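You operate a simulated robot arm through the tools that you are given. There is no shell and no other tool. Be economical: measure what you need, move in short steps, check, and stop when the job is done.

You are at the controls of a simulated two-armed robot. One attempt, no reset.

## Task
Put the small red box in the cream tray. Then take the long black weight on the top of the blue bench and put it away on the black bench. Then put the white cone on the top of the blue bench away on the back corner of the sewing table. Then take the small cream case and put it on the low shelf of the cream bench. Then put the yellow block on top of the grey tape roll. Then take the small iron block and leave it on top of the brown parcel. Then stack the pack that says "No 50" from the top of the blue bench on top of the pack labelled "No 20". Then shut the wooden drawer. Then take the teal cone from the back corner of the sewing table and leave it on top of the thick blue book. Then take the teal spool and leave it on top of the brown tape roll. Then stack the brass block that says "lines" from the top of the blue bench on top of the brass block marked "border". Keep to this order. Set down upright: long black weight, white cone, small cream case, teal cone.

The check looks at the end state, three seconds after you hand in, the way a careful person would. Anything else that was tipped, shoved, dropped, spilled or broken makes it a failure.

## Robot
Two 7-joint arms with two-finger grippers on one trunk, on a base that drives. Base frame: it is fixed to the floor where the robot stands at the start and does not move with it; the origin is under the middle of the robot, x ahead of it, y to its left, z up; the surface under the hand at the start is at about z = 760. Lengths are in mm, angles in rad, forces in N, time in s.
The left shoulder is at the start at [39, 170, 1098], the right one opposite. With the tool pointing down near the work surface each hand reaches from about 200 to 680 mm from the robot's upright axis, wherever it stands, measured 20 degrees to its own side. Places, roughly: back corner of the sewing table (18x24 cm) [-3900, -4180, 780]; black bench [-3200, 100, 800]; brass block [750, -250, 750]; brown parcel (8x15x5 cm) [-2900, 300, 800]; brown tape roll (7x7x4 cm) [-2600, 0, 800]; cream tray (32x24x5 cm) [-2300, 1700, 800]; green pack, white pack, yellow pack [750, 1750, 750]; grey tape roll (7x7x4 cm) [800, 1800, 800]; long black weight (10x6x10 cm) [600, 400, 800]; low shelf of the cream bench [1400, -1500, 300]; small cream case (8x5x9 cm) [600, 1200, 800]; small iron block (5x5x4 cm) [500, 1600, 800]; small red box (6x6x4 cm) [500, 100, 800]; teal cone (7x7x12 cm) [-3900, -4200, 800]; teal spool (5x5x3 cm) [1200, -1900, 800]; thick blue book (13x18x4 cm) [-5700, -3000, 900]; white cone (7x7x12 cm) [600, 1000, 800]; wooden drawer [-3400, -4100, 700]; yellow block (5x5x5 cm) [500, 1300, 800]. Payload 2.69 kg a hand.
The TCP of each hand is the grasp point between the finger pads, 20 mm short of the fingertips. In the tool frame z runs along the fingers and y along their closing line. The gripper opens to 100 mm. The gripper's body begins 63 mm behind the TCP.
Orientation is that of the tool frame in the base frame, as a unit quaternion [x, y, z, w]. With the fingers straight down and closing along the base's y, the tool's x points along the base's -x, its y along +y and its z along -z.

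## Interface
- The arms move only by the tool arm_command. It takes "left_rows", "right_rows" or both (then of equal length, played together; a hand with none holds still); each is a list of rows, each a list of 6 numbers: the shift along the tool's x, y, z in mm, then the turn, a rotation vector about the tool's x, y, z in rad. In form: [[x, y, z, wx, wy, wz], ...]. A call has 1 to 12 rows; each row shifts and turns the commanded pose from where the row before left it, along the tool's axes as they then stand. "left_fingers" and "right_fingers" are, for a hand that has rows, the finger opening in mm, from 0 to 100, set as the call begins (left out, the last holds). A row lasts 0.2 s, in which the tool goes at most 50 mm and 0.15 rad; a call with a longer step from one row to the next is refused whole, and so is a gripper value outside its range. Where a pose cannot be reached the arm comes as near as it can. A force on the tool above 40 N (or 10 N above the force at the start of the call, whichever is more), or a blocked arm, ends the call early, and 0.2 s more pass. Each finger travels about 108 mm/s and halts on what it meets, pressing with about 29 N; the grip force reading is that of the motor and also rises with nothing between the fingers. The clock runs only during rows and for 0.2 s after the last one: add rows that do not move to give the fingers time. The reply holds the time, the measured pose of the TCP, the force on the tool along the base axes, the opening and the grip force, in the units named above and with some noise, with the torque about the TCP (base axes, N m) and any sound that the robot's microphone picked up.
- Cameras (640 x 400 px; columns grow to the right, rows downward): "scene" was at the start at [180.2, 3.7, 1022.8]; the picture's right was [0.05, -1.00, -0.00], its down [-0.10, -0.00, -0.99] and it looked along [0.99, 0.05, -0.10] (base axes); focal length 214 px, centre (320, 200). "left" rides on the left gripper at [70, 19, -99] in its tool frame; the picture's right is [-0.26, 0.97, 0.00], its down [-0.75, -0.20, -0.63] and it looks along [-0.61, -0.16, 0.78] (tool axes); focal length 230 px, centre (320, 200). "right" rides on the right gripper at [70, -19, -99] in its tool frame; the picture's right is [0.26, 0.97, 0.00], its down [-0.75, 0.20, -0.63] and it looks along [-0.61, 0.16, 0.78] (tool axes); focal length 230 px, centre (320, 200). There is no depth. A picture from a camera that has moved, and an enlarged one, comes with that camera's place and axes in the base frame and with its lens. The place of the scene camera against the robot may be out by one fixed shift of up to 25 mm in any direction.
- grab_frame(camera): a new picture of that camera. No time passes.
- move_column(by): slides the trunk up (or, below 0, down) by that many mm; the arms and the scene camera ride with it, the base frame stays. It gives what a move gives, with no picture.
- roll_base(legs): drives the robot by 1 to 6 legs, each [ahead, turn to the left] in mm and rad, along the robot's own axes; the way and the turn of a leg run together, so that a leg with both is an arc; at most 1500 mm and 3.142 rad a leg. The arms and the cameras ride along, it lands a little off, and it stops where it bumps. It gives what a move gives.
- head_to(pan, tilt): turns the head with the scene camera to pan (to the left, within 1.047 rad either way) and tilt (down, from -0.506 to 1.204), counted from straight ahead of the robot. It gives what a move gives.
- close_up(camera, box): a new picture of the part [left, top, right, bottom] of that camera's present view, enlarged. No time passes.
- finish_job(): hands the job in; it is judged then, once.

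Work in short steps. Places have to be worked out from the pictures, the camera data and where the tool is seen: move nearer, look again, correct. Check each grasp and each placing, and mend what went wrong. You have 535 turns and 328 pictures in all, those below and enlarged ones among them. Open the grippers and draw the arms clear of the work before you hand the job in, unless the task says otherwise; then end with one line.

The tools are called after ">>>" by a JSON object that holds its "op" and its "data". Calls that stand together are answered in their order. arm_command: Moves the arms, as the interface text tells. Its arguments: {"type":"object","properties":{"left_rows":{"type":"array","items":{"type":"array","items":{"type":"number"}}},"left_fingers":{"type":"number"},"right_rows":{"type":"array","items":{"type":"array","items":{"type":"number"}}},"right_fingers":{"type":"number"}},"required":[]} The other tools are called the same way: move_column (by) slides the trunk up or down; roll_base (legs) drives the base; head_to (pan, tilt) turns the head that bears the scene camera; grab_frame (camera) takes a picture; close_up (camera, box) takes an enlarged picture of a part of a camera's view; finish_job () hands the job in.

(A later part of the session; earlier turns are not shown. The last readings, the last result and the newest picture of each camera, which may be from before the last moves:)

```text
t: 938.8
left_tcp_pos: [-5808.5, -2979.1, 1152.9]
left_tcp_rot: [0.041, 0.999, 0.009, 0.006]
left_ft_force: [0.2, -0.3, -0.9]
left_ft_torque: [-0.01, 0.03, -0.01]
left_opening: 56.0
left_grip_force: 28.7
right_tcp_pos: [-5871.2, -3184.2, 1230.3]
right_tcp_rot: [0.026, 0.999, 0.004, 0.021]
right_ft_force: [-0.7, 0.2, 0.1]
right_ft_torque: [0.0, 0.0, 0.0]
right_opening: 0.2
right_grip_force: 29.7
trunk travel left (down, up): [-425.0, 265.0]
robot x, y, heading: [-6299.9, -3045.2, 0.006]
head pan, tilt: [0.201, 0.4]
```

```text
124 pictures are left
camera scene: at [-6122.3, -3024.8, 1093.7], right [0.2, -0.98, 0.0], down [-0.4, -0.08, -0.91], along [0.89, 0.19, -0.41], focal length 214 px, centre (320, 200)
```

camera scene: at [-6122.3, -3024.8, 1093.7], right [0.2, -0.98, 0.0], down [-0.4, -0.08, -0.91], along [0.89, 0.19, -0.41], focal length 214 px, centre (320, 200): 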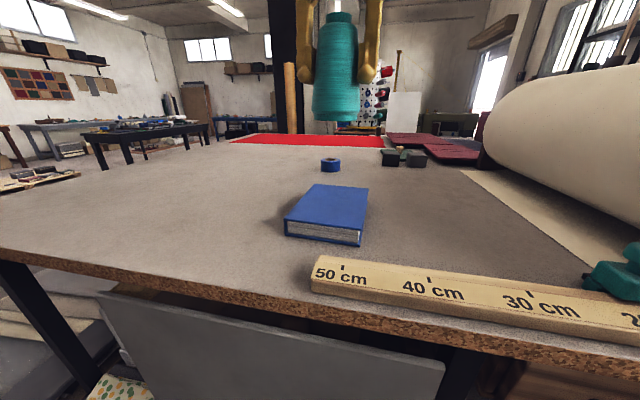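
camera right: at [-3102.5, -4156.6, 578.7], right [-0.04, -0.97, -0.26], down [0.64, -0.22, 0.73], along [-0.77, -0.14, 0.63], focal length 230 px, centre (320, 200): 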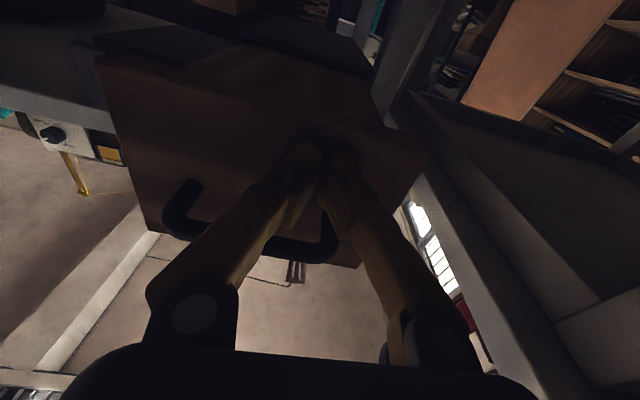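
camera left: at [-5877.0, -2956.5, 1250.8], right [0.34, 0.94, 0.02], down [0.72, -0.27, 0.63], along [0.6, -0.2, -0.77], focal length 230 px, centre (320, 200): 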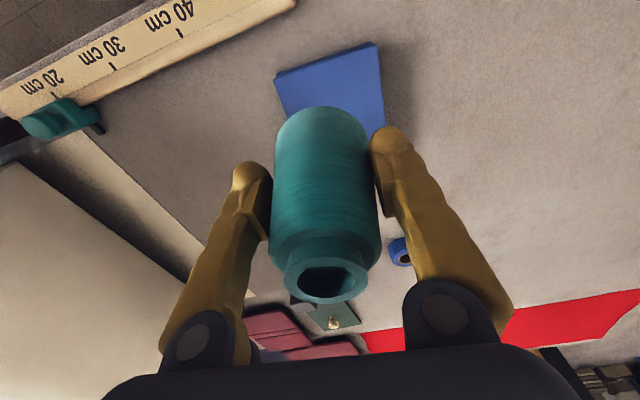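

Book spans y −3022…−2897, x from −5832 on. Target the cone at (−5775,−2963); lower to just above.

>>> {"op": "arm_command", "data": {"left_rows": [[-10, 5, 10, 0, 0.0, 0], [-12, 6, 20, 0.015, 0, 0], [-10, 6, 25, 0, 0, 0], [0, 0, 25, 0, 0, 0], [0, 0, 15, 0, 0, 0], [0, 0, 10, 0, 0, 0], [0, 0, 0, 0, 0, 0]]}}

>>> {"op": "grab_frame", "data": {"camera": "left"}}

>>> {"op": "close_up", "data": {"camera": "scene", "box": [230, 90, 430, 270]}}

```text
t: 940.4
left_tcp_pos: [-5775.7, -2963.7, 1047.3]
left_tcp_rot: [0.041, 0.999, 0.003, 0.006]
left_ft_force: [0.2, 0.0, -1.0]
left_ft_torque: [-0.01, -0.03, 0.04]
left_opening: 55.9
left_grip_force: 28.7
right_tcp_pos: [-5873.6, -3183.0, 1230.7]
right_tcp_rot: [0.026, 0.999, 0.003, 0.022]
right_ft_force: [0.0, -0.9, -0.6]
right_ft_torque: [-0.01, 0.02, -0.03]
right_opening: 0.0
right_grip_force: 29.8
trunk travel left (down, up): [-425.0, 265.0]
robot x, y, heading: [-6302.5, -3045.1, 0.01]
head pan, tilt: [0.201, 0.4]
```

```text
123 pictures are left
camera left: at [-5844.0, -2940.6, 1146.6], right [0.34, 0.94, 0.01], down [0.72, -0.26, 0.64], along [0.6, -0.21, -0.77], focal length 230 px, centre (320, 200)
```

left: 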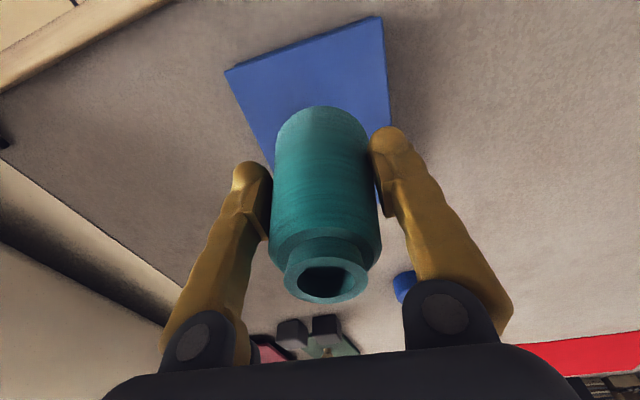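

```text
2.22 times, centred on (330, 180) of scene
camera zoom: at [-6122.9, -3024.8, 1093.8], right [0.2, -0.98, 0.0], down [-0.4, -0.08, -0.91], along [0.89, 0.19, -0.4], focal length 477 px, centre (298, 244)
```

zoom: 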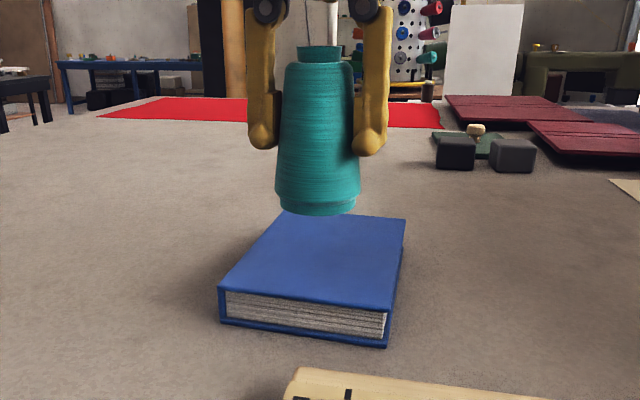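

Lined up with the book's middle. Lower to contact.

>>> {"op": "arm_command", "data": {"left_rows": [[0, 0, 8, 0, 0, 0], [0, 0, 10, 0, 0, 0], [0, 0, 6, 0, 0, 0], [0, 0, 4, 0, 0, 0], [0, 0, 3, 0, 0, 0], [0, 0, 0, 0, 0, 0]]}}

>>> {"op": "close_up", "data": {"camera": "scene", "box": [230, 90, 430, 270]}}

```text
t: 941.8
left_tcp_pos: [-5774.7, -2964.5, 1017.9]
left_tcp_rot: [0.041, 0.999, 0.003, 0.007]
left_ft_force: [-0.3, 0.1, -0.3]
left_ft_torque: [-0.01, 0.02, -0.03]
left_opening: 56.2
left_grip_force: 28.8
right_tcp_pos: [-5873.1, -3183.8, 1230.5]
right_tcp_rot: [0.027, 0.999, 0.004, 0.022]
right_ft_force: [-0.4, -0.2, 0.2]
right_ft_torque: [-0.01, 0.01, -0.05]
right_opening: 0.2
right_grip_force: 29.1
trunk travel left (down, up): [-425.0, 265.0]
robot x, y, heading: [-6307.6, -3046.7, 0.007]
head pan, tilt: [0.201, 0.4]
```

```text
2.22 times, centred on (330, 180) of scene
camera zoom: at [-6122.9, -3024.8, 1093.8], right [0.2, -0.98, 0.0], down [-0.4, -0.08, -0.91], along [0.89, 0.19, -0.4], focal length 477 px, centre (298, 244)
```

zoom: 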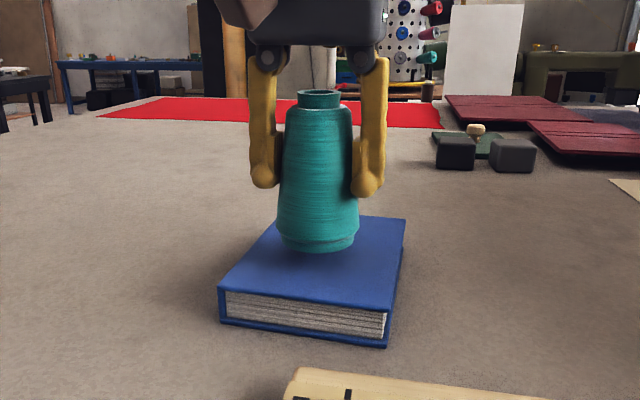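

>>> {"op": "arm_command", "data": {"left_rows": [[0, 0, 3, 0, 0.013, 0], [0, 0, 3, 0, 0, 0], [0, 0, 3, 0, 0, 0], [0, 0, 2, 0, 0, 0], [0, 0, 0, 0, 0, 0]]}}

```text
t: 943.0
left_tcp_pos: [-5775.8, -2965.4, 1006.0]
left_tcp_rot: [0.041, 0.999, 0.002, 0.0]
left_ft_force: [0.1, -0.6, -0.8]
left_ft_torque: [0.01, -0.03, 0.0]
left_opening: 55.6
left_grip_force: 29.6
right_tcp_pos: [-5872.7, -3184.1, 1229.9]
right_tcp_rot: [0.027, 0.999, 0.004, 0.023]
right_ft_force: [0.2, 0.3, 0.0]
right_ft_torque: [0.02, -0.01, 0.02]
right_opening: 0.0
right_grip_force: 29.5
trunk travel left (down, up): [-425.0, 265.0]
robot x, y, heading: [-6300.7, -3044.7, 0.004]
head pan, tilt: [0.201, 0.4]
```

>>> {"op": "arm_command", "data": {"left_rows": [[0, 0, 2, 0, 0, 0], [0, 0, 2, 0, 0, 0], [0, 0, 2, 0, 0, 0], [0, 0, 0, 0, 0, 0]]}}

>>> {"op": "close_up", "data": {"camera": "scene", "box": [270, 130, 390, 240]}}

```text
t: 944.0
left_tcp_pos: [-5775.4, -2964.3, 1000.5]
left_tcp_rot: [0.04, 0.999, 0.003, -0.001]
left_ft_force: [0.8, -0.3, -1.1]
left_ft_torque: [-0.04, 0.04, 0.01]
left_opening: 55.8
left_grip_force: 28.7
right_tcp_pos: [-5872.3, -3183.7, 1230.5]
right_tcp_rot: [0.027, 0.999, 0.004, 0.023]
right_ft_force: [0.3, -0.4, -0.1]
right_ft_torque: [0.04, 0.0, -0.01]
right_opening: 0.1
right_grip_force: 29.4
trunk travel left (down, up): [-425.0, 265.0]
robot x, y, heading: [-6302.8, -3045.7, 0.008]
head pan, tilt: [0.201, 0.4]
```

```text
3.64 times, centred on (330, 185) of scene
camera zoom: at [-6122.8, -3024.8, 1093.8], right [0.2, -0.98, 0.0], down [-0.4, -0.08, -0.91], along [0.89, 0.19, -0.4], focal length 780 px, centre (284, 254)
```

zoom: 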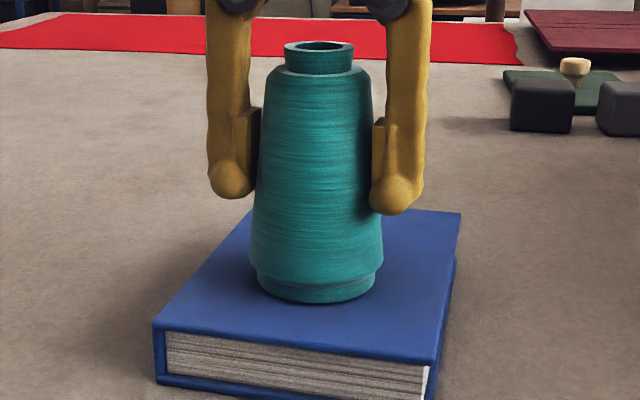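

>>> {"op": "arm_command", "data": {"left_rows": [[0, 0, 2, 0, 0, 0], [0, 0, 2, 0, 0, 0], [0, 0, 1, 0, 0, 0], [0, 0, 0, 0, 0, 0]]}}

```text
t: 945.0
left_tcp_pos: [-5774.5, -2964.7, 998.0]
left_tcp_rot: [0.039, 0.999, 0.002, 0.003]
left_ft_force: [0.4, 0.0, 31.7]
left_ft_torque: [0.04, 0.13, -0.01]
left_opening: 55.7
left_grip_force: 28.6
right_tcp_pos: [-5874.5, -3184.4, 1231.7]
right_tcp_rot: [0.027, 0.999, 0.004, 0.023]
right_ft_force: [1.0, 0.5, -0.1]
right_ft_torque: [0.0, 0.0, -0.02]
right_opening: 0.1
right_grip_force: 29.3
trunk travel left (down, up): [-425.0, 265.0]
robot x, y, heading: [-6303.1, -3044.4, 0.002]
head pan, tilt: [0.201, 0.4]
```

Firm contact (32 N). Ease up 2 mm, release, and rise.

>>> {"op": "arm_command", "data": {"left_rows": [[0, 0, -2, 0, 0, 0], [0, 0, 0, 0, 0, 0]]}}

>>> {"op": "arm_command", "data": {"left_rows": [[0, 0, 0, 0, 0, 0], [0, 0, 0, 0, 0, 0], [0, 0, 0, 0, 0, 0], [0, 0, 0, 0, 0, 0]], "left_fingers": 95}}

>>> {"op": "arm_command", "data": {"left_rows": [[0, 0, -10, 0, 0, 0], [0, 0, -25, 0, 0, 0], [0, 0, -30, 0, 0, 0], [0, 0, -35, 0, 0, 0], [0, 0, -35, 0, 0, 0], [0, 0, -35, 0, 0, 0]]}}

>>> {"op": "grab_frame", "data": {"camera": "scene"}}

```text
t: 945.6
left_tcp_pos: [-5775.0, -2965.1, 998.2]
left_tcp_rot: [0.041, 0.999, 0.004, 0.002]
left_ft_force: [4.5, -0.3, 28.7]
left_ft_torque: [-0.01, -0.45, -0.02]
left_opening: 56.0
left_grip_force: 29.4
right_tcp_pos: [-5873.9, -3184.0, 1230.5]
right_tcp_rot: [0.027, 0.999, 0.004, 0.021]
right_ft_force: [-1.0, 0.2, 0.3]
right_ft_torque: [-0.02, -0.01, 0.01]
right_opening: 0.0
right_grip_force: 29.7
trunk travel left (down, up): [-425.0, 265.0]
robot x, y, heading: [-6304.6, -3044.8, 0.003]
head pan, tilt: [0.201, 0.4]
```

```text
t: 946.6
left_tcp_pos: [-5775.2, -2964.5, 997.6]
left_tcp_rot: [0.042, 0.999, 0.003, -0.001]
left_ft_force: [-0.9, 0.3, -0.3]
left_ft_torque: [0.03, 0.02, -0.02]
left_opening: 94.8
left_grip_force: 0.0
right_tcp_pos: [-5872.1, -3183.9, 1230.2]
right_tcp_rot: [0.027, 0.999, 0.004, 0.022]
right_ft_force: [-0.1, -0.6, -0.1]
right_ft_torque: [0.03, -0.01, -0.02]
right_opening: 0.0
right_grip_force: 29.6
trunk travel left (down, up): [-425.0, 265.0]
robot x, y, heading: [-6306.2, -3040.1, 0.006]
head pan, tilt: [0.201, 0.4]
```

```text
t: 948.0
left_tcp_pos: [-5774.4, -2965.8, 1168.4]
left_tcp_rot: [0.041, 0.999, 0.003, 0.0]
left_ft_force: [-0.5, 0.0, 0.2]
left_ft_torque: [0.01, 0.0, -0.03]
left_opening: 95.1
left_grip_force: 0.2
right_tcp_pos: [-5872.4, -3184.8, 1230.1]
right_tcp_rot: [0.027, 0.999, 0.004, 0.022]
right_ft_force: [0.0, 0.7, 0.3]
right_ft_torque: [0.03, -0.05, -0.05]
right_opening: 0.0
right_grip_force: 29.0
trunk travel left (down, up): [-425.0, 265.0]
robot x, y, heading: [-6304.7, -3045.6, 0.004]
head pan, tilt: [0.201, 0.4]
```

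```text
119 pictures are left
camera scene: at [-6123.3, -3024.8, 1093.9], right [0.2, -0.98, 0.0], down [-0.4, -0.08, -0.91], along [0.89, 0.19, -0.4], focal length 214 px, centre (320, 200)
```

scene: 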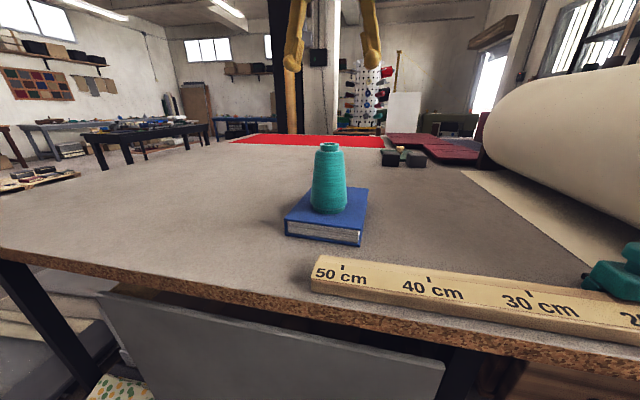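

The teal cone stands on the blue book. Next the teal spool on the cream bench: long drive back east.

>>> {"op": "move_column", "data": {"by": -100}}

>>> {"op": "arm_command", "data": {"left_rows": [[10, 5, 0, 0, 0, 0], [15, 10, 0, 0, 0, 0], [10, 10, 0, 0, 0, 0], [0, 0, 0, 0, 0, 0]], "right_rows": [[-10, 0, 0, 0, 0.02, 0], [-20, 0, 0, 0, 0.02, 0], [-20, 0, 0, 0, 0, 0], [-10, 0, 0, 0, 0, 0]], "right_fingers": 80}}

>>> {"op": "roll_base", "data": {"legs": [[-130, 0], [0, 1.62], [1100, 0], [1050, 0], [0, -1.47], [1000, 0]]}}

```text
t: 949.3
left_tcp_pos: [-5775.2, -2965.9, 1069.5]
left_tcp_rot: [0.041, 0.999, 0.003, 0.0]
left_ft_force: [-0.1, -0.5, 0.1]
left_ft_torque: [0.01, -0.02, 0.0]
left_opening: 94.8
left_grip_force: 0.3
right_tcp_pos: [-5871.9, -3184.1, 1129.2]
right_tcp_rot: [0.027, 0.999, 0.004, 0.023]
right_ft_force: [0.1, 0.7, -0.8]
right_ft_torque: [0.03, 0.01, 0.01]
right_opening: 0.0
right_grip_force: 29.3
trunk travel left (down, up): [-325.0, 365.0]
robot x, y, heading: [-6301.1, -3044.9, 0.006]
head pan, tilt: [0.201, 0.4]
```

```text
t: 950.3
left_tcp_pos: [-5807.6, -2938.2, 1070.4]
left_tcp_rot: [0.041, 0.999, 0.002, 0.0]
left_ft_force: [-0.8, 0.5, -0.4]
left_ft_torque: [0.01, 0.02, 0.04]
left_opening: 95.2
left_grip_force: 0.1
right_tcp_pos: [-5811.9, -3186.2, 1131.3]
right_tcp_rot: [0.027, 1.0, 0.004, 0.001]
right_ft_force: [-0.4, -0.1, -0.3]
right_ft_torque: [0.01, -0.03, 0.01]
right_opening: 80.0
right_grip_force: 0.1
trunk travel left (down, up): [-325.0, 365.0]
robot x, y, heading: [-6301.0, -3044.0, 0.005]
head pan, tilt: [0.201, 0.4]
```

```text
t: 974.5
left_tcp_pos: [-5051.0, -562.1, 1069.6]
left_tcp_rot: [-0.027, 1.0, 0.002, -0.001]
left_ft_force: [0.4, -0.6, 0.2]
left_ft_torque: [-0.01, 0.01, 0.03]
left_opening: 95.0
left_grip_force: 0.1
right_tcp_pos: [-5022.4, -807.9, 1130.9]
right_tcp_rot: [-0.04, 0.999, 0.005, 0.001]
right_ft_force: [-1.0, -0.4, 0.8]
right_ft_torque: [0.03, 0.03, 0.02]
right_opening: 80.1
right_grip_force: 0.1
trunk travel left (down, up): [-325.0, 365.0]
robot x, y, heading: [-5532.0, -737.1, 0.14]
head pan, tilt: [0.201, 0.4]
```

>>> {"op": "roll_base", "data": {"legs": [[0, -0.156], [1310, 0], [1310, 0], [1310, 0], [0, -0.495], [1100, 0]]}}

```text
t: 1001.0
left_tcp_pos: [-142.7, -1696.3, 1077.9]
left_tcp_rot: [0.306, 0.952, 0.001, 0.009]
left_ft_force: [1.0, 0.3, 0.4]
left_ft_torque: [-0.02, -0.01, -0.02]
left_opening: 94.8
left_grip_force: 0.1
right_tcp_pos: [-274.6, -1908.3, 1139.0]
right_tcp_rot: [0.293, 0.956, 0.001, 0.01]
right_ft_force: [-0.2, -0.4, 1.1]
right_ft_torque: [-0.02, 0.01, 0.01]
right_opening: 79.9
right_grip_force: 0.0
trunk travel left (down, up): [-325.0, 365.0]
robot x, y, heading: [-607.2, -1538.5, -0.536]
head pan, tilt: [0.201, 0.4]
```

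>>> {"op": "roll_base", "data": {"legs": [[0, 0.095], [1224, 0], [0, 0.441]]}}

>>> {"op": "head_to", "data": {"pan": 0.1, "tilt": 0.35}}

>>> {"op": "grab_frame", "data": {"camera": "scene"}}

```text
t: 1009.0
left_tcp_pos: [963.4, -1943.1, 1084.8]
left_tcp_rot: [0.033, 0.999, 0.004, 0.016]
left_ft_force: [-0.2, -0.4, -0.1]
left_ft_torque: [-0.01, 0.01, 0.02]
left_opening: 94.8
left_grip_force: 0.0
right_tcp_pos: [963.1, -2190.3, 1145.8]
right_tcp_rot: [0.019, 1.0, 0.005, 0.017]
right_ft_force: [0.1, 1.3, 0.1]
right_ft_torque: [-0.01, 0.02, -0.05]
right_opening: 80.1
right_grip_force: 0.0
trunk travel left (down, up): [-325.0, 365.0]
robot x, y, heading: [501.4, -2059.8, 0.015]
head pan, tilt: [0.201, 0.4]
```

```text
t: 1009.7
left_tcp_pos: [945.6, -1943.4, 1093.5]
left_tcp_rot: [0.032, 0.999, 0.004, 0.025]
left_ft_force: [-0.2, 0.2, -0.3]
left_ft_torque: [-0.02, -0.03, 0.0]
left_opening: 94.9
left_grip_force: 0.1
right_tcp_pos: [942.4, -2192.7, 1154.8]
right_tcp_rot: [0.018, 0.999, 0.005, 0.027]
right_ft_force: [0.4, 0.0, -0.1]
right_ft_torque: [-0.04, -0.09, -0.02]
right_opening: 79.9
right_grip_force: 0.1
trunk travel left (down, up): [-325.0, 365.0]
robot x, y, heading: [502.3, -2057.4, 0.016]
head pan, tilt: [0.099, 0.351]
```

```text
118 pictures are left
camera scene: at [682.3, -2046.7, 998.8], right [0.12, -0.99, 0.0], down [-0.36, -0.04, -0.93], along [0.93, 0.11, -0.36], focal length 214 px, centre (320, 200)
```

scene: 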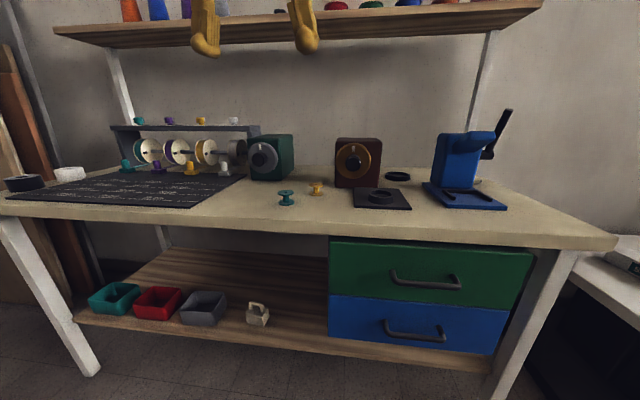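

The teal spool stands at ≈(1205,−1897). The case is upright on its shelf. I drive forward 220 mm and bring the left hand above the spool.

>>> {"op": "arm_command", "data": {"left_rows": [[-10, 0, 0, 0, 0.025, 0], [-15, 0, 0, 0, 0.025, 0], [0, 0, 0, 0, 0, 0]], "right_rows": [[0, 0, 0, 0, 0.025, 0], [-15, 0, 0, 0, 0.025, 0], [0, 0, 0, 0, 0, 0]]}}

>>> {"op": "roll_base", "data": {"legs": [[0, -0.015], [220, 0]]}}

>>> {"op": "arm_command", "data": {"left_rows": [[-5, 8, 15, 0, 0, 0], [-5, 12, 30, 0, 0, 0], [-5, 15, 35, 0, 0, 0], [0, 10, 35, 0, 0, 0], [0, 0, 30, 0, 0, 0]], "left_fingers": 80}}

>>> {"op": "grab_frame", "data": {"camera": "left"}}

>>> {"op": "grab_frame", "data": {"camera": "scene"}}

```text
t: 1010.5
left_tcp_pos: [970.8, -1945.3, 1093.8]
left_tcp_rot: [0.031, 1.0, 0.004, -0.001]
left_ft_force: [1.0, -0.2, -0.3]
left_ft_torque: [0.0, -0.03, -0.01]
left_opening: 95.1
left_grip_force: 0.0
right_tcp_pos: [959.9, -2191.7, 1155.1]
right_tcp_rot: [0.018, 1.0, 0.005, 0.001]
right_ft_force: [-0.2, 0.1, -0.3]
right_ft_torque: [0.0, -0.05, 0.0]
right_opening: 80.2
right_grip_force: 0.1
trunk travel left (down, up): [-325.0, 365.0]
robot x, y, heading: [500.3, -2061.7, 0.016]
head pan, tilt: [0.099, 0.351]
```

```text
t: 1012.5
left_tcp_pos: [1197.4, -1952.0, 1091.9]
left_tcp_rot: [0.04, 0.999, 0.005, -0.001]
left_ft_force: [-0.4, -0.3, -0.1]
left_ft_torque: [-0.02, 0.06, -0.01]
left_opening: 95.0
left_grip_force: 0.0
right_tcp_pos: [1181.0, -2199.3, 1153.1]
right_tcp_rot: [0.026, 1.0, 0.006, 0.0]
right_ft_force: [-0.3, 0.0, -0.4]
right_ft_torque: [0.02, 0.04, 0.02]
right_opening: 79.6
right_grip_force: 0.0
trunk travel left (down, up): [-325.0, 365.0]
robot x, y, heading: [723.6, -2056.9, 0.001]
head pan, tilt: [0.099, 0.351]
```

```text
t: 1013.7
left_tcp_pos: [1199.0, -1907.9, 955.8]
left_tcp_rot: [0.04, 0.999, 0.006, 0.007]
left_ft_force: [0.5, -0.8, -0.1]
left_ft_torque: [0.0, 0.01, 0.0]
left_opening: 80.0
left_grip_force: 0.0
right_tcp_pos: [1161.2, -2199.1, 1160.7]
right_tcp_rot: [0.026, 1.0, 0.005, 0.008]
right_ft_force: [0.2, -0.7, 0.5]
right_ft_torque: [0.0, 0.02, 0.02]
right_opening: 80.0
right_grip_force: 0.1
trunk travel left (down, up): [-325.0, 365.0]
robot x, y, heading: [726.1, -2059.9, 0.003]
head pan, tilt: [0.099, 0.351]
```

```text
117 pictures are left
camera left: at [1131.1, -1884.4, 1053.7], right [0.33, 0.94, 0.02], down [0.72, -0.27, 0.64], along [0.6, -0.2, -0.77], focal length 230 px, centre (320, 200)
```

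left: 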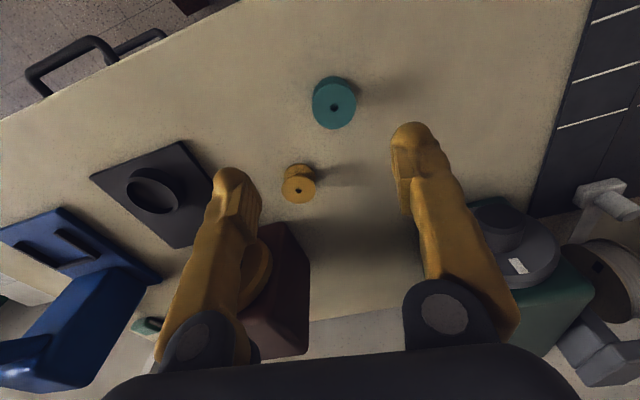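

```text
116 pictures are left
camera scene: at [906.5, -2049.3, 998.4], right [0.1, -0.99, 0.0], down [-0.36, -0.03, -0.93], along [0.93, 0.1, -0.36], focal length 214 px, centre (320, 200)
```

scene: 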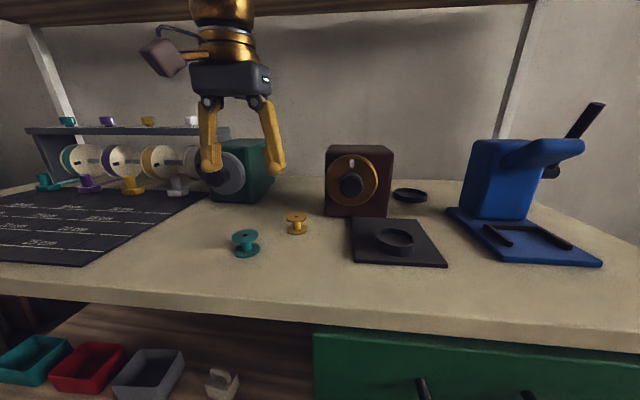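

Spool centre ≈(1208,−1891). Align and descend carefully.

>>> {"op": "arm_command", "data": {"left_rows": [[-4, 9, 20, 0, 0.01, 0], [-3, 8, 30, 0, 0, 0], [0, 0, 30, 0, 0, 0], [0, 0, 20, 0, 0, 0], [0, 0, 10, 0, 0, 0]]}}

>>> {"op": "grab_frame", "data": {"camera": "left"}}

>>> {"op": "close_up", "data": {"camera": "scene", "box": [150, 90, 350, 280]}}

```text
t: 1014.9
left_tcp_pos: [1209.0, -1888.3, 845.7]
left_tcp_rot: [0.039, 0.999, 0.006, 0.002]
left_ft_force: [-0.3, 0.3, 0.5]
left_ft_torque: [-0.01, 0.01, 0.0]
left_opening: 80.1
left_grip_force: 0.0
right_tcp_pos: [1162.8, -2200.6, 1160.1]
right_tcp_rot: [0.025, 1.0, 0.005, 0.009]
right_ft_force: [-1.3, -0.4, 0.2]
right_ft_torque: [0.0, -0.01, 0.02]
right_opening: 79.9
right_grip_force: 0.1
trunk travel left (down, up): [-325.0, 365.0]
robot x, y, heading: [728.4, -2059.1, -0.003]
head pan, tilt: [0.099, 0.351]
```

```text
115 pictures are left
camera left: at [1141.4, -1865.9, 944.7], right [0.33, 0.94, 0.01], down [0.73, -0.27, 0.63], along [0.6, -0.2, -0.78], focal length 230 px, centre (320, 200)
```

left: 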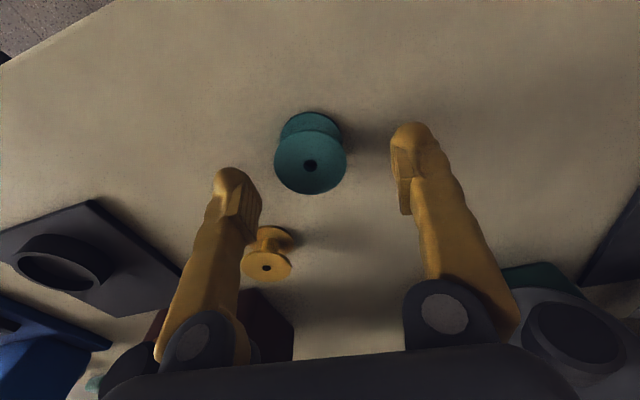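

```text
2.11 times, centred on (250, 185) of scene
camera zoom: at [906.8, -2049.2, 998.3], right [0.1, -0.99, 0.0], down [-0.36, -0.03, -0.93], along [0.93, 0.1, -0.36], focal length 452 px, centre (467, 232)
```

zoom: 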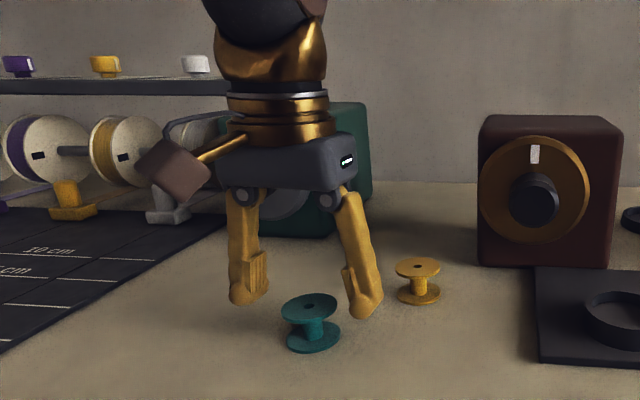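

>>> {"op": "arm_command", "data": {"left_rows": [[0, -5, 8, 0, 0, 0], [0, 0, 8, 0, 0, 0], [0, 0, 6, 0, 0, 0], [0, 0, 5, 0, 0, 0], [0, 0, 0, 0, 0, 0]]}}

>>> {"op": "close_up", "data": {"camera": "scene", "box": [150, 90, 350, 280]}}

```text
t: 1016.1
left_tcp_pos: [1208.7, -1893.9, 819.5]
left_tcp_rot: [0.04, 0.999, 0.006, 0.003]
left_ft_force: [0.5, 0.9, 6.0]
left_ft_torque: [-0.23, 0.02, -0.06]
left_opening: 80.2
left_grip_force: 0.2
right_tcp_pos: [1161.3, -2199.8, 1159.9]
right_tcp_rot: [0.027, 1.0, 0.006, 0.008]
right_ft_force: [-0.1, -0.1, 0.3]
right_ft_torque: [-0.02, 0.0, 0.03]
right_opening: 79.9
right_grip_force: 0.1
trunk travel left (down, up): [-325.0, 365.0]
robot x, y, heading: [727.6, -2056.3, 0.001]
head pan, tilt: [0.099, 0.351]
```

```text
2.11 times, centred on (250, 185) of scene
camera zoom: at [906.4, -2049.3, 998.5], right [0.1, -0.99, 0.0], down [-0.36, -0.03, -0.93], along [0.93, 0.1, -0.36], focal length 452 px, centre (467, 232)
```

zoom: 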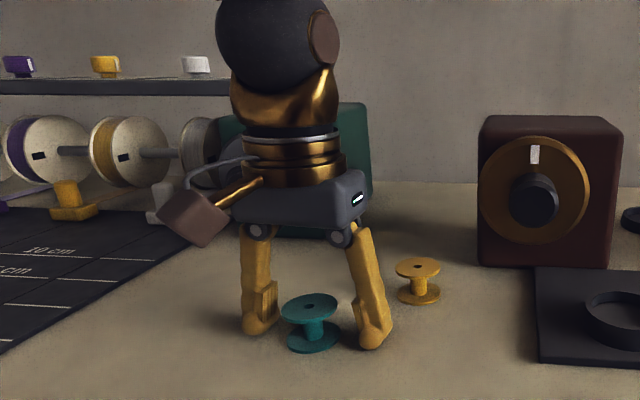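

Tips touch the bench (z≈800) and straddle the spool. Raise 3 mm, grip, lift.

>>> {"op": "arm_command", "data": {"left_rows": [[0, 0, -3, 0, 0, 0], [0, 0, 0, 0, 0, 0]]}}

>>> {"op": "arm_command", "data": {"left_rows": [[0, 0, 0, 0, 0, 0], [0, 0, 0, 0, 0, 0], [0, 0, 0, 0, 0, 0], [0, 0, 0, 0, 0, 0]], "left_fingers": 0}}

>>> {"op": "arm_command", "data": {"left_rows": [[0, 0, -3, 0, 0, 0], [0, 0, -6, 0, 0, 0], [0, 0, -10, 0, 0, 0], [0, 0, -12, 0, 0, 0], [0, 0, -12, 0, 0, 0]]}}

>>> {"op": "grab_frame", "data": {"camera": "left"}}

>>> {"op": "close_up", "data": {"camera": "scene", "box": [150, 90, 350, 280]}}

```text
t: 1016.7
left_tcp_pos: [1207.0, -1894.2, 822.1]
left_tcp_rot: [0.041, 0.999, 0.006, 0.001]
left_ft_force: [0.7, 0.9, 0.0]
left_ft_torque: [-0.02, 0.04, 0.0]
left_opening: 79.9
left_grip_force: 0.0
right_tcp_pos: [1162.1, -2200.6, 1159.7]
right_tcp_rot: [0.026, 1.0, 0.005, 0.007]
right_ft_force: [-0.2, -0.2, -0.7]
right_ft_torque: [0.01, -0.01, 0.01]
right_opening: 80.0
right_grip_force: 0.0
trunk travel left (down, up): [-325.0, 365.0]
robot x, y, heading: [727.4, -2054.6, 0.0]
head pan, tilt: [0.099, 0.351]
```

```text
t: 1017.7
left_tcp_pos: [1209.1, -1894.0, 821.8]
left_tcp_rot: [0.04, 0.999, 0.007, 0.001]
left_ft_force: [1.6, -0.2, 0.0]
left_ft_torque: [0.0, -0.01, 0.02]
left_opening: 39.5
left_grip_force: 29.3
right_tcp_pos: [1161.5, -2199.5, 1160.1]
right_tcp_rot: [0.027, 1.0, 0.005, 0.009]
right_ft_force: [0.0, 0.3, 0.2]
right_ft_torque: [-0.02, -0.03, 0.02]
right_opening: 79.9
right_grip_force: 0.0
trunk travel left (down, up): [-325.0, 365.0]
robot x, y, heading: [728.3, -2059.0, 0.003]
head pan, tilt: [0.099, 0.351]
```

```text
t: 1018.9
left_tcp_pos: [1207.3, -1894.2, 864.1]
left_tcp_rot: [0.04, 0.999, 0.007, 0.001]
left_ft_force: [-0.3, -0.3, 0.4]
left_ft_torque: [-0.03, 0.02, -0.01]
left_opening: 39.1
left_grip_force: 28.5
right_tcp_pos: [1162.1, -2198.5, 1160.1]
right_tcp_rot: [0.027, 1.0, 0.005, 0.008]
right_ft_force: [0.1, -0.5, -0.1]
right_ft_torque: [0.01, -0.01, -0.01]
right_opening: 80.1
right_grip_force: 0.0
trunk travel left (down, up): [-325.0, 365.0]
robot x, y, heading: [727.4, -2058.5, 0.001]
head pan, tilt: [0.099, 0.351]
```

```text
112 pictures are left
camera left: at [1140.4, -1871.5, 963.3], right [0.33, 0.94, 0.01], down [0.73, -0.27, 0.63], along [0.6, -0.2, -0.78], focal length 230 px, centre (320, 200)
```

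left: 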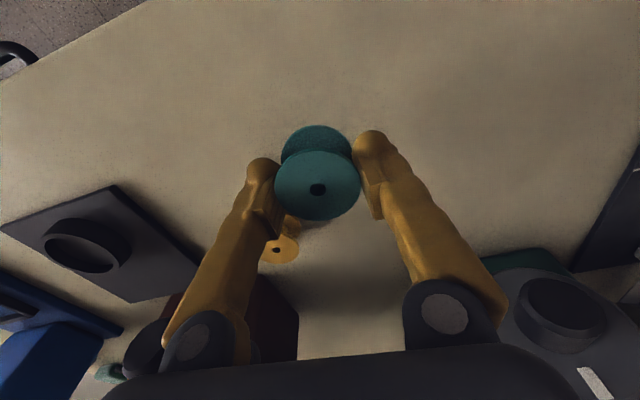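

```text
2.11 times, centred on (250, 185) of scene
camera zoom: at [906.6, -2049.2, 998.4], right [0.1, -0.99, 0.0], down [-0.36, -0.03, -0.93], along [0.93, 0.1, -0.36], focal length 452 px, centre (467, 232)
```

zoom: 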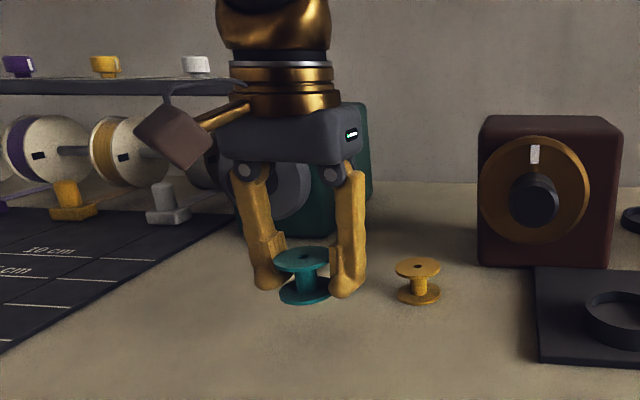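

The spool is held. Raise it, back off, and drive to the south side of the black bench near the brown tape roll.

>>> {"op": "arm_command", "data": {"left_rows": [[0, 0, -20, 0, 0, 0], [0, 0, -30, 0, 0, 0], [-5, 0, -35, 0, 0, 0], [-5, 0, -35, 0, 0, 0], [-5, 0, -35, 0, 0, 0], [-5, 0, -25, 0, 0, 0]], "right_rows": [[-10, 0, 0, 0, 0.01, 0], [-15, 0, 10, 0, 0, 0], [-15, 0, 20, 0, 0, 0], [-10, 0, 20, 0, 0, 0], [0, 0, 20, 0, 0, 0], [0, 0, 0, 0, 0, 0]]}}

>>> {"op": "roll_base", "data": {"legs": [[-300, 0], [0, 1.3], [0, 1.282], [1140, 0], [1130, 0], [0, 0.42]]}}

```text
t: 1020.3
left_tcp_pos: [1227.9, -1899.4, 1046.1]
left_tcp_rot: [0.04, 0.999, 0.006, 0.001]
left_ft_force: [0.3, 0.4, 0.5]
left_ft_torque: [0.02, -0.02, 0.01]
left_opening: 39.4
left_grip_force: 28.9
right_tcp_pos: [1212.6, -2203.0, 1088.9]
right_tcp_rot: [0.026, 1.0, 0.005, 0.004]
right_ft_force: [-0.3, -0.8, 0.1]
right_ft_torque: [0.01, -0.03, 0.0]
right_opening: 79.9
right_grip_force: 0.1
trunk travel left (down, up): [-325.0, 365.0]
robot x, y, heading: [725.8, -2060.5, 0.007]
head pan, tilt: [0.099, 0.351]
```

```text
t: 1041.0
left_tcp_pos: [-2033.4, -1014.3, 1046.6]
left_tcp_rot: [0.995, -0.098, -0.002, 0.005]
left_ft_force: [0.6, 0.7, 1.1]
left_ft_torque: [0.01, 0.02, 0.0]
left_opening: 39.4
left_grip_force: 28.7
right_tcp_pos: [-1984.9, -713.7, 1090.2]
right_tcp_rot: [0.996, -0.084, -0.004, 0.005]
right_ft_force: [-0.7, -0.2, 0.5]
right_ft_torque: [0.01, 0.02, -0.01]
right_opening: 80.3
right_grip_force: 0.1
trunk travel left (down, up): [-325.0, 365.0]
robot x, y, heading: [-1520.2, -906.6, 3.025]
head pan, tilt: [0.099, 0.351]
```

>>> {"op": "roll_base", "data": {"legs": [[0, -0.051], [940, 0], [0, -1.403]]}}

>>> {"op": "head_to", "data": {"pan": 0.1, "tilt": 0.35}}

>>> {"op": "grab_frame", "data": {"camera": "scene"}}

```text
t: 1049.9
left_tcp_pos: [-2578.0, -258.0, 1055.1]
left_tcp_rot: [-0.66, 0.751, 0.011, 0.002]
left_ft_force: [-0.3, -1.1, -0.4]
left_ft_torque: [0.01, 0.01, 0.02]
left_opening: 39.4
left_grip_force: 29.5
right_tcp_pos: [-2273.0, -286.7, 1097.5]
right_tcp_rot: [-0.67, 0.743, 0.012, 0.004]
right_ft_force: [0.2, -0.4, 0.4]
right_ft_torque: [-0.01, 0.0, 0.0]
right_opening: 79.8
right_grip_force: 0.1
trunk travel left (down, up): [-325.0, 365.0]
robot x, y, heading: [-2448.6, -747.1, 1.526]
head pan, tilt: [0.099, 0.351]
```

```text
t: 1050.5
left_tcp_pos: [-2577.5, -274.9, 1062.9]
left_tcp_rot: [-0.66, 0.751, 0.018, 0.009]
left_ft_force: [-0.3, -0.8, 0.7]
left_ft_torque: [0.03, -0.01, -0.03]
left_opening: 39.3
left_grip_force: 28.9
right_tcp_pos: [-2274.1, -304.9, 1104.6]
right_tcp_rot: [-0.671, 0.741, 0.018, 0.012]
right_ft_force: [-0.7, 0.1, 0.3]
right_ft_torque: [0.09, 0.03, 0.0]
right_opening: 79.9
right_grip_force: 0.0
trunk travel left (down, up): [-325.0, 365.0]
robot x, y, heading: [-2448.5, -746.5, 1.528]
head pan, tilt: [0.099, 0.351]
```

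```text
110 pictures are left
camera scene: at [-2448.1, -570.7, 998.6], right [1.0, 0.05, 0.0], down [0.02, -0.36, -0.93], along [-0.05, 0.93, -0.36], focal length 214 px, centre (320, 200)
```

scene: 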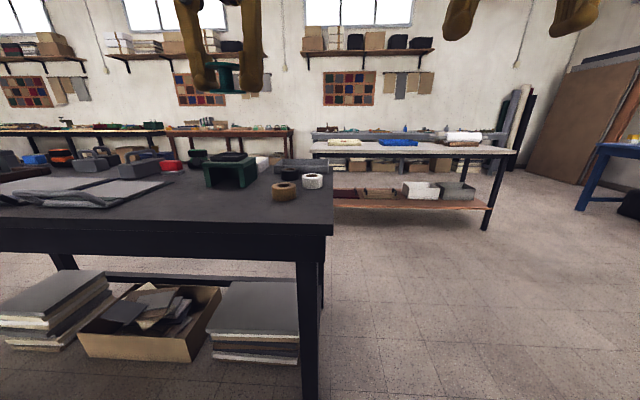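

The brown tape roll is near the bench's south-east corner, ≈(−2570,0). I drive 300 mm forward and move the spool above it.

>>> {"op": "arm_command", "data": {"left_rows": [[-5, 0, 0, 0, 0.02, 0], [-10, 0, 0, 0, 0.015, 0], [0, 0, 0, 0, 0, 0]], "right_rows": [[-10, 0, 0, 0, 0.02, 0], [-20, 0, 0, 0, 0.02, 0], [-10, 0, 0, 0, 0, 0]]}}

>>> {"op": "roll_base", "data": {"legs": [[0, 0.042], [300, 0]]}}

>>> {"op": "grab_frame", "data": {"camera": "left"}}

>>> {"op": "grab_frame", "data": {"camera": "scene"}}

```text
t: 1051.3
left_tcp_pos: [-2576.1, -259.2, 1062.9]
left_tcp_rot: [-0.66, 0.751, 0.005, -0.006]
left_ft_force: [0.5, 0.6, -0.1]
left_ft_torque: [0.02, -0.01, -0.01]
left_opening: 39.4
left_grip_force: 28.9
right_tcp_pos: [-2271.6, -264.2, 1105.8]
right_tcp_rot: [-0.669, 0.743, 0.004, -0.005]
right_ft_force: [0.1, -0.3, -0.4]
right_ft_torque: [0.0, 0.01, -0.02]
right_opening: 80.1
right_grip_force: 0.0
trunk travel left (down, up): [-325.0, 365.0]
robot x, y, heading: [-2447.8, -749.5, 1.526]
head pan, tilt: [0.099, 0.351]
```

```text
t: 1053.8
left_tcp_pos: [-2591.9, 39.9, 1061.7]
left_tcp_rot: [-0.674, 0.739, 0.006, -0.006]
left_ft_force: [0.5, -0.1, 0.4]
left_ft_torque: [-0.05, 0.01, 0.02]
left_opening: 39.4
left_grip_force: 28.9
right_tcp_pos: [-2286.6, 44.9, 1104.7]
right_tcp_rot: [-0.684, 0.729, 0.004, -0.005]
right_ft_force: [-0.5, 0.2, 0.0]
right_ft_torque: [-0.01, -0.02, 0.0]
right_opening: 80.1
right_grip_force: 0.0
trunk travel left (down, up): [-325.0, 365.0]
robot x, y, heading: [-2446.7, -444.4, 1.556]
head pan, tilt: [0.099, 0.351]
```

```text
109 pictures are left
camera left: at [-2614.1, -28.4, 1160.7], right [-0.94, 0.35, 0.01], down [0.28, 0.73, 0.63], along [0.21, 0.59, -0.78], focal length 230 px, centre (320, 200)
```

left: 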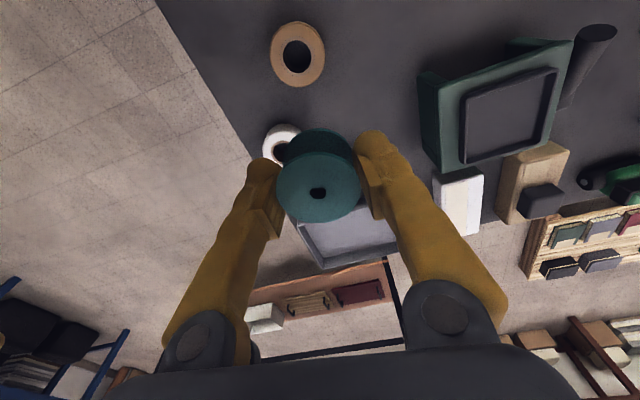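

```text
108 pictures are left
camera scene: at [-2452.8, -266.8, 998.2], right [1.0, 0.09, 0.0], down [0.03, -0.36, -0.93], along [-0.08, 0.93, -0.36], focal length 214 px, centre (320, 200)
```

scene: 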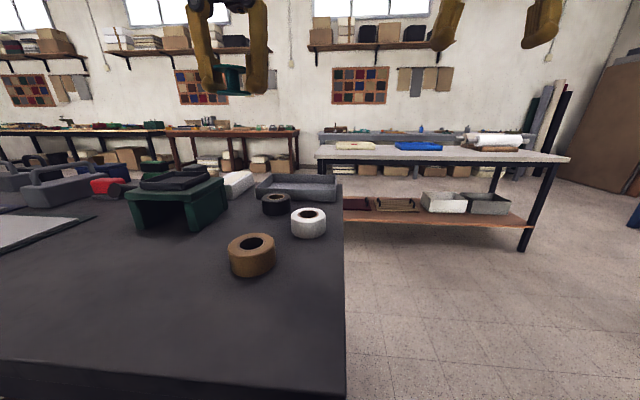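

Roll centre ≈(−2580,−2). Move above it and lower to z≈895.

>>> {"op": "arm_command", "data": {"left_rows": [[10, -4, 15, 0, 0, 0], [15, -6, 30, 0, 0, 0], [12, -5, 35, 0, 0, 0], [4, -2, 35, 0, 0, 0], [0, 0, 30, 0, 0, 0], [0, 0, 20, 0, 0, 0], [0, 0, 0, 0, 0, 0]]}}

>>> {"op": "grab_frame", "data": {"camera": "left"}}

>>> {"op": "close_up", "data": {"camera": "scene", "box": [170, 140, 350, 300]}}

```text
t: 1055.4
left_tcp_pos: [-2581.7, -17.6, 903.7]
left_tcp_rot: [-0.674, 0.739, 0.012, 0.0]
left_ft_force: [1.1, 0.0, -0.5]
left_ft_torque: [0.01, 0.0, -0.02]
left_opening: 39.5
left_grip_force: 29.3
right_tcp_pos: [-2287.0, 26.2, 1114.0]
right_tcp_rot: [-0.684, 0.729, 0.01, 0.001]
right_ft_force: [-0.3, 0.1, 0.7]
right_ft_torque: [-0.03, -0.01, 0.01]
right_opening: 80.0
right_grip_force: 0.0
trunk travel left (down, up): [-325.0, 365.0]
robot x, y, heading: [-2446.9, -445.7, 1.562]
head pan, tilt: [0.099, 0.351]
```

```text
107 pictures are left
camera left: at [-2603.0, -87.1, 1001.6], right [-0.94, 0.35, 0.02], down [0.28, 0.72, 0.64], along [0.2, 0.6, -0.77], focal length 230 px, centre (320, 200)
```

left: 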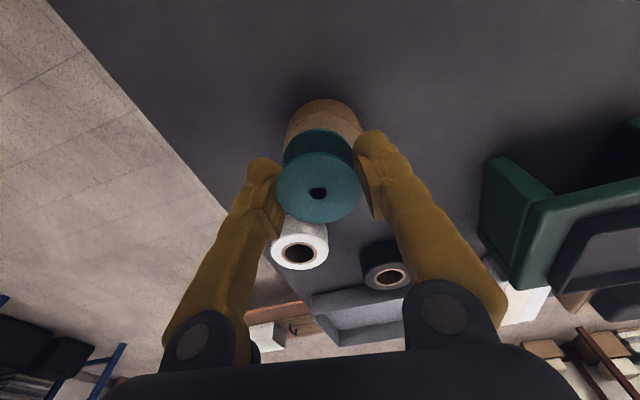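

```text
2.50 times, centred on (260, 220) of scene
camera zoom: at [-2452.8, -267.8, 998.4], right [1.0, 0.09, 0.0], down [0.03, -0.36, -0.93], along [-0.08, 0.93, -0.36], focal length 536 px, centre (470, 150)
```

zoom: 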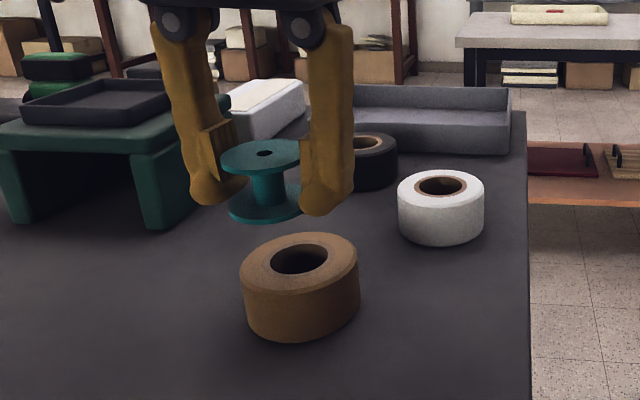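

Shift +16 mm in y, +6 in x; lower to just above the roll.

>>> {"op": "arm_command", "data": {"left_rows": [[-8, -2, 5, 0.014, 0.016, 0], [-8, -2, 10, 0, 0, 0], [0, 0, 10, 0, 0, 0], [0, 0, 6, 0, 0, 0], [0, 0, 0, 0, 0, 0]]}}

>>> {"op": "close_up", "data": {"camera": "scene", "box": [170, 140, 350, 300]}}

>>> {"op": "grab_frame", "data": {"camera": "left"}}

```text
t: 1056.6
left_tcp_pos: [-2576.4, -2.1, 872.6]
left_tcp_rot: [-0.673, 0.739, 0.001, -0.001]
left_ft_force: [0.0, -0.7, -1.0]
left_ft_torque: [0.0, 0.01, -0.02]
left_opening: 39.3
left_grip_force: 29.3
right_tcp_pos: [-2287.1, 26.5, 1112.1]
right_tcp_rot: [-0.684, 0.73, 0.009, 0.001]
right_ft_force: [-0.2, 0.6, -0.4]
right_ft_torque: [0.01, -0.02, -0.01]
right_opening: 80.1
right_grip_force: 0.1
trunk travel left (down, up): [-325.0, 365.0]
robot x, y, heading: [-2445.9, -450.0, 1.559]
head pan, tilt: [0.099, 0.351]
```

```text
2.50 times, centred on (260, 220) of scene
camera zoom: at [-2452.9, -267.7, 998.4], right [1.0, 0.09, 0.0], down [0.03, -0.36, -0.93], along [-0.08, 0.93, -0.36], focal length 536 px, centre (470, 150)
```

zoom: 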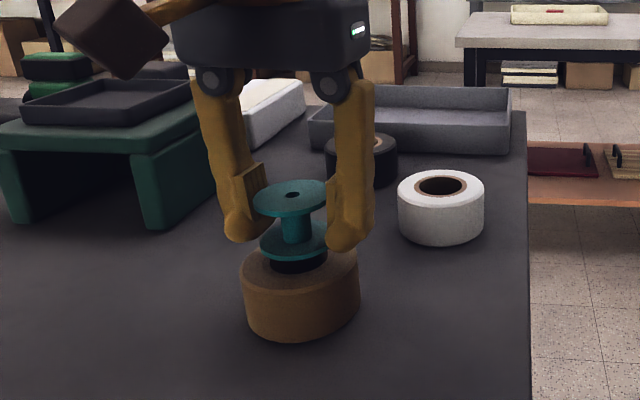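

```text
104 pictures are left
camera left: at [-2599.5, -69.7, 971.4], right [-0.94, 0.35, 0.0], down [0.27, 0.73, 0.63], along [0.21, 0.59, -0.78], focal length 230 px, centre (320, 200)
```

left: 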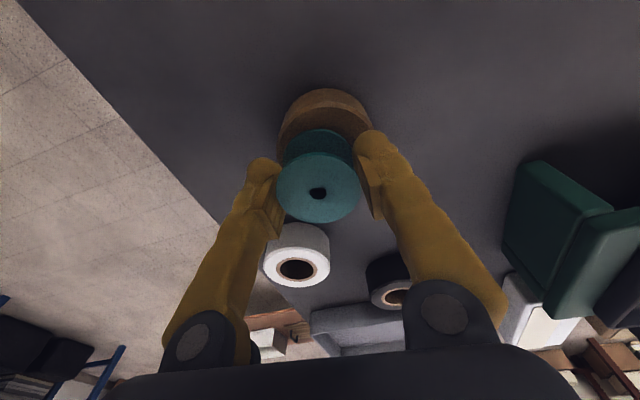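

The spool flange (≈43 mm) must cover the roll's ≈34 mm hole, so I lower further and zoom for precise centring.

>>> {"op": "arm_command", "data": {"left_rows": [[0, 0, 4, 0, 0, 0], [0, 0, 4, 0, 0, 0], [0, 0, 2, 0, 0, 0], [0, 0, 0, 0, 0, 0]]}}

>>> {"op": "close_up", "data": {"camera": "scene", "box": [220, 200, 300, 270]}}

>>> {"op": "close_up", "data": {"camera": "left", "box": [250, 70, 400, 240]}}

```text
t: 1057.6
left_tcp_pos: [-2576.4, -2.6, 863.1]
left_tcp_rot: [-0.673, 0.739, 0.001, -0.001]
left_ft_force: [-0.9, 0.2, -0.7]
left_ft_torque: [-0.01, 0.0, 0.0]
left_opening: 39.2
left_grip_force: 28.8
right_tcp_pos: [-2286.2, 26.3, 1113.9]
right_tcp_rot: [-0.683, 0.73, 0.01, 0.0]
right_ft_force: [0.8, -0.5, 0.0]
right_ft_torque: [0.0, 0.01, 0.0]
right_opening: 79.9
right_grip_force: 0.1
trunk travel left (down, up): [-325.0, 365.0]
robot x, y, heading: [-2445.4, -448.4, 1.559]
head pan, tilt: [0.099, 0.351]
```

```text
5.71 times, centred on (260, 235) of scene
camera zoom: at [-2452.9, -267.7, 998.4], right [1.0, 0.09, 0.0], down [0.03, -0.36, -0.93], along [-0.08, 0.93, -0.36], focal length 1226 px, centre (663, 0)
```

zoom: 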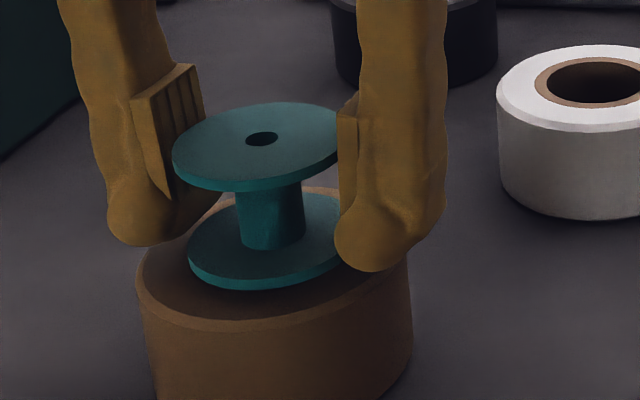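

```text
2.35 times, centred on (325, 155) of left
camera zoom: at [-2599.6, -69.9, 961.4], right [-0.94, 0.35, 0.0], down [0.27, 0.73, 0.63], along [0.21, 0.59, -0.78], focal length 541 px, centre (308, 306)
```

zoom: 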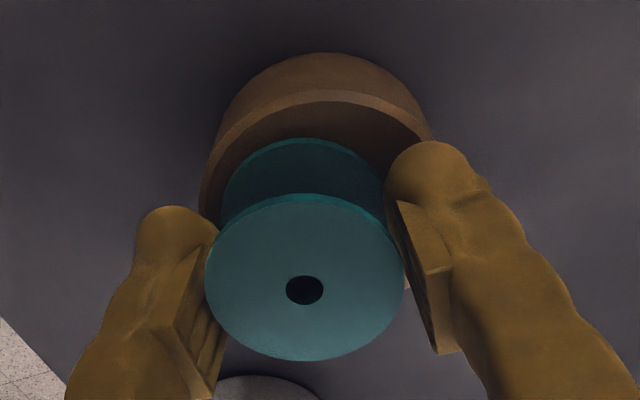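

Fine correction: −2 mm in x, +2.5 mm in y, then lower to contact.

>>> {"op": "arm_command", "data": {"left_rows": [[-2.3, 2.2, 0, 0, 0, 0], [0, 0, 2, 0, 0, 0], [0, 0, 1.5, 0, 0, 0], [0, 0, 1, 0, 0, 0], [0, 0, 0, 0, 0, 0]]}}

>>> {"op": "close_up", "data": {"camera": "scene", "box": [220, 200, 300, 270]}}

>>> {"op": "close_up", "data": {"camera": "left", "box": [250, 70, 400, 240]}}

```text
t: 1058.8
left_tcp_pos: [-2577.5, 0.2, 858.1]
left_tcp_rot: [-0.673, 0.74, 0.001, -0.001]
left_ft_force: [-0.7, 0.6, -0.7]
left_ft_torque: [0.02, 0.0, -0.01]
left_opening: 39.3
left_grip_force: 28.5
right_tcp_pos: [-2287.8, 26.3, 1112.7]
right_tcp_rot: [-0.684, 0.729, 0.01, 0.002]
right_ft_force: [0.1, -0.1, -0.3]
right_ft_torque: [0.02, 0.02, 0.03]
right_opening: 80.3
right_grip_force: 0.0
trunk travel left (down, up): [-325.0, 365.0]
robot x, y, heading: [-2448.1, -448.1, 1.564]
head pan, tilt: [0.099, 0.351]
```

```text
5.71 times, centred on (260, 235) of scene
camera zoom: at [-2452.9, -267.7, 998.4], right [1.0, 0.09, 0.0], down [0.03, -0.36, -0.93], along [-0.08, 0.93, -0.36], focal length 1226 px, centre (663, 0)
```

zoom: 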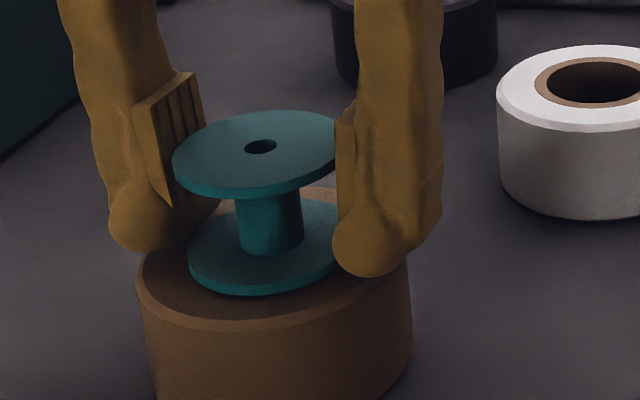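

```text
2.35 times, centred on (325, 155) of left
camera zoom: at [-2601.6, -66.6, 957.4], right [-0.94, 0.35, 0.0], down [0.27, 0.73, 0.63], along [0.21, 0.59, -0.78], focal length 541 px, centre (308, 306)
```

zoom: 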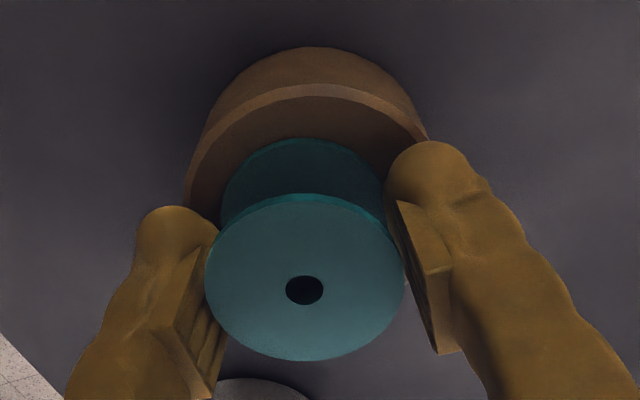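

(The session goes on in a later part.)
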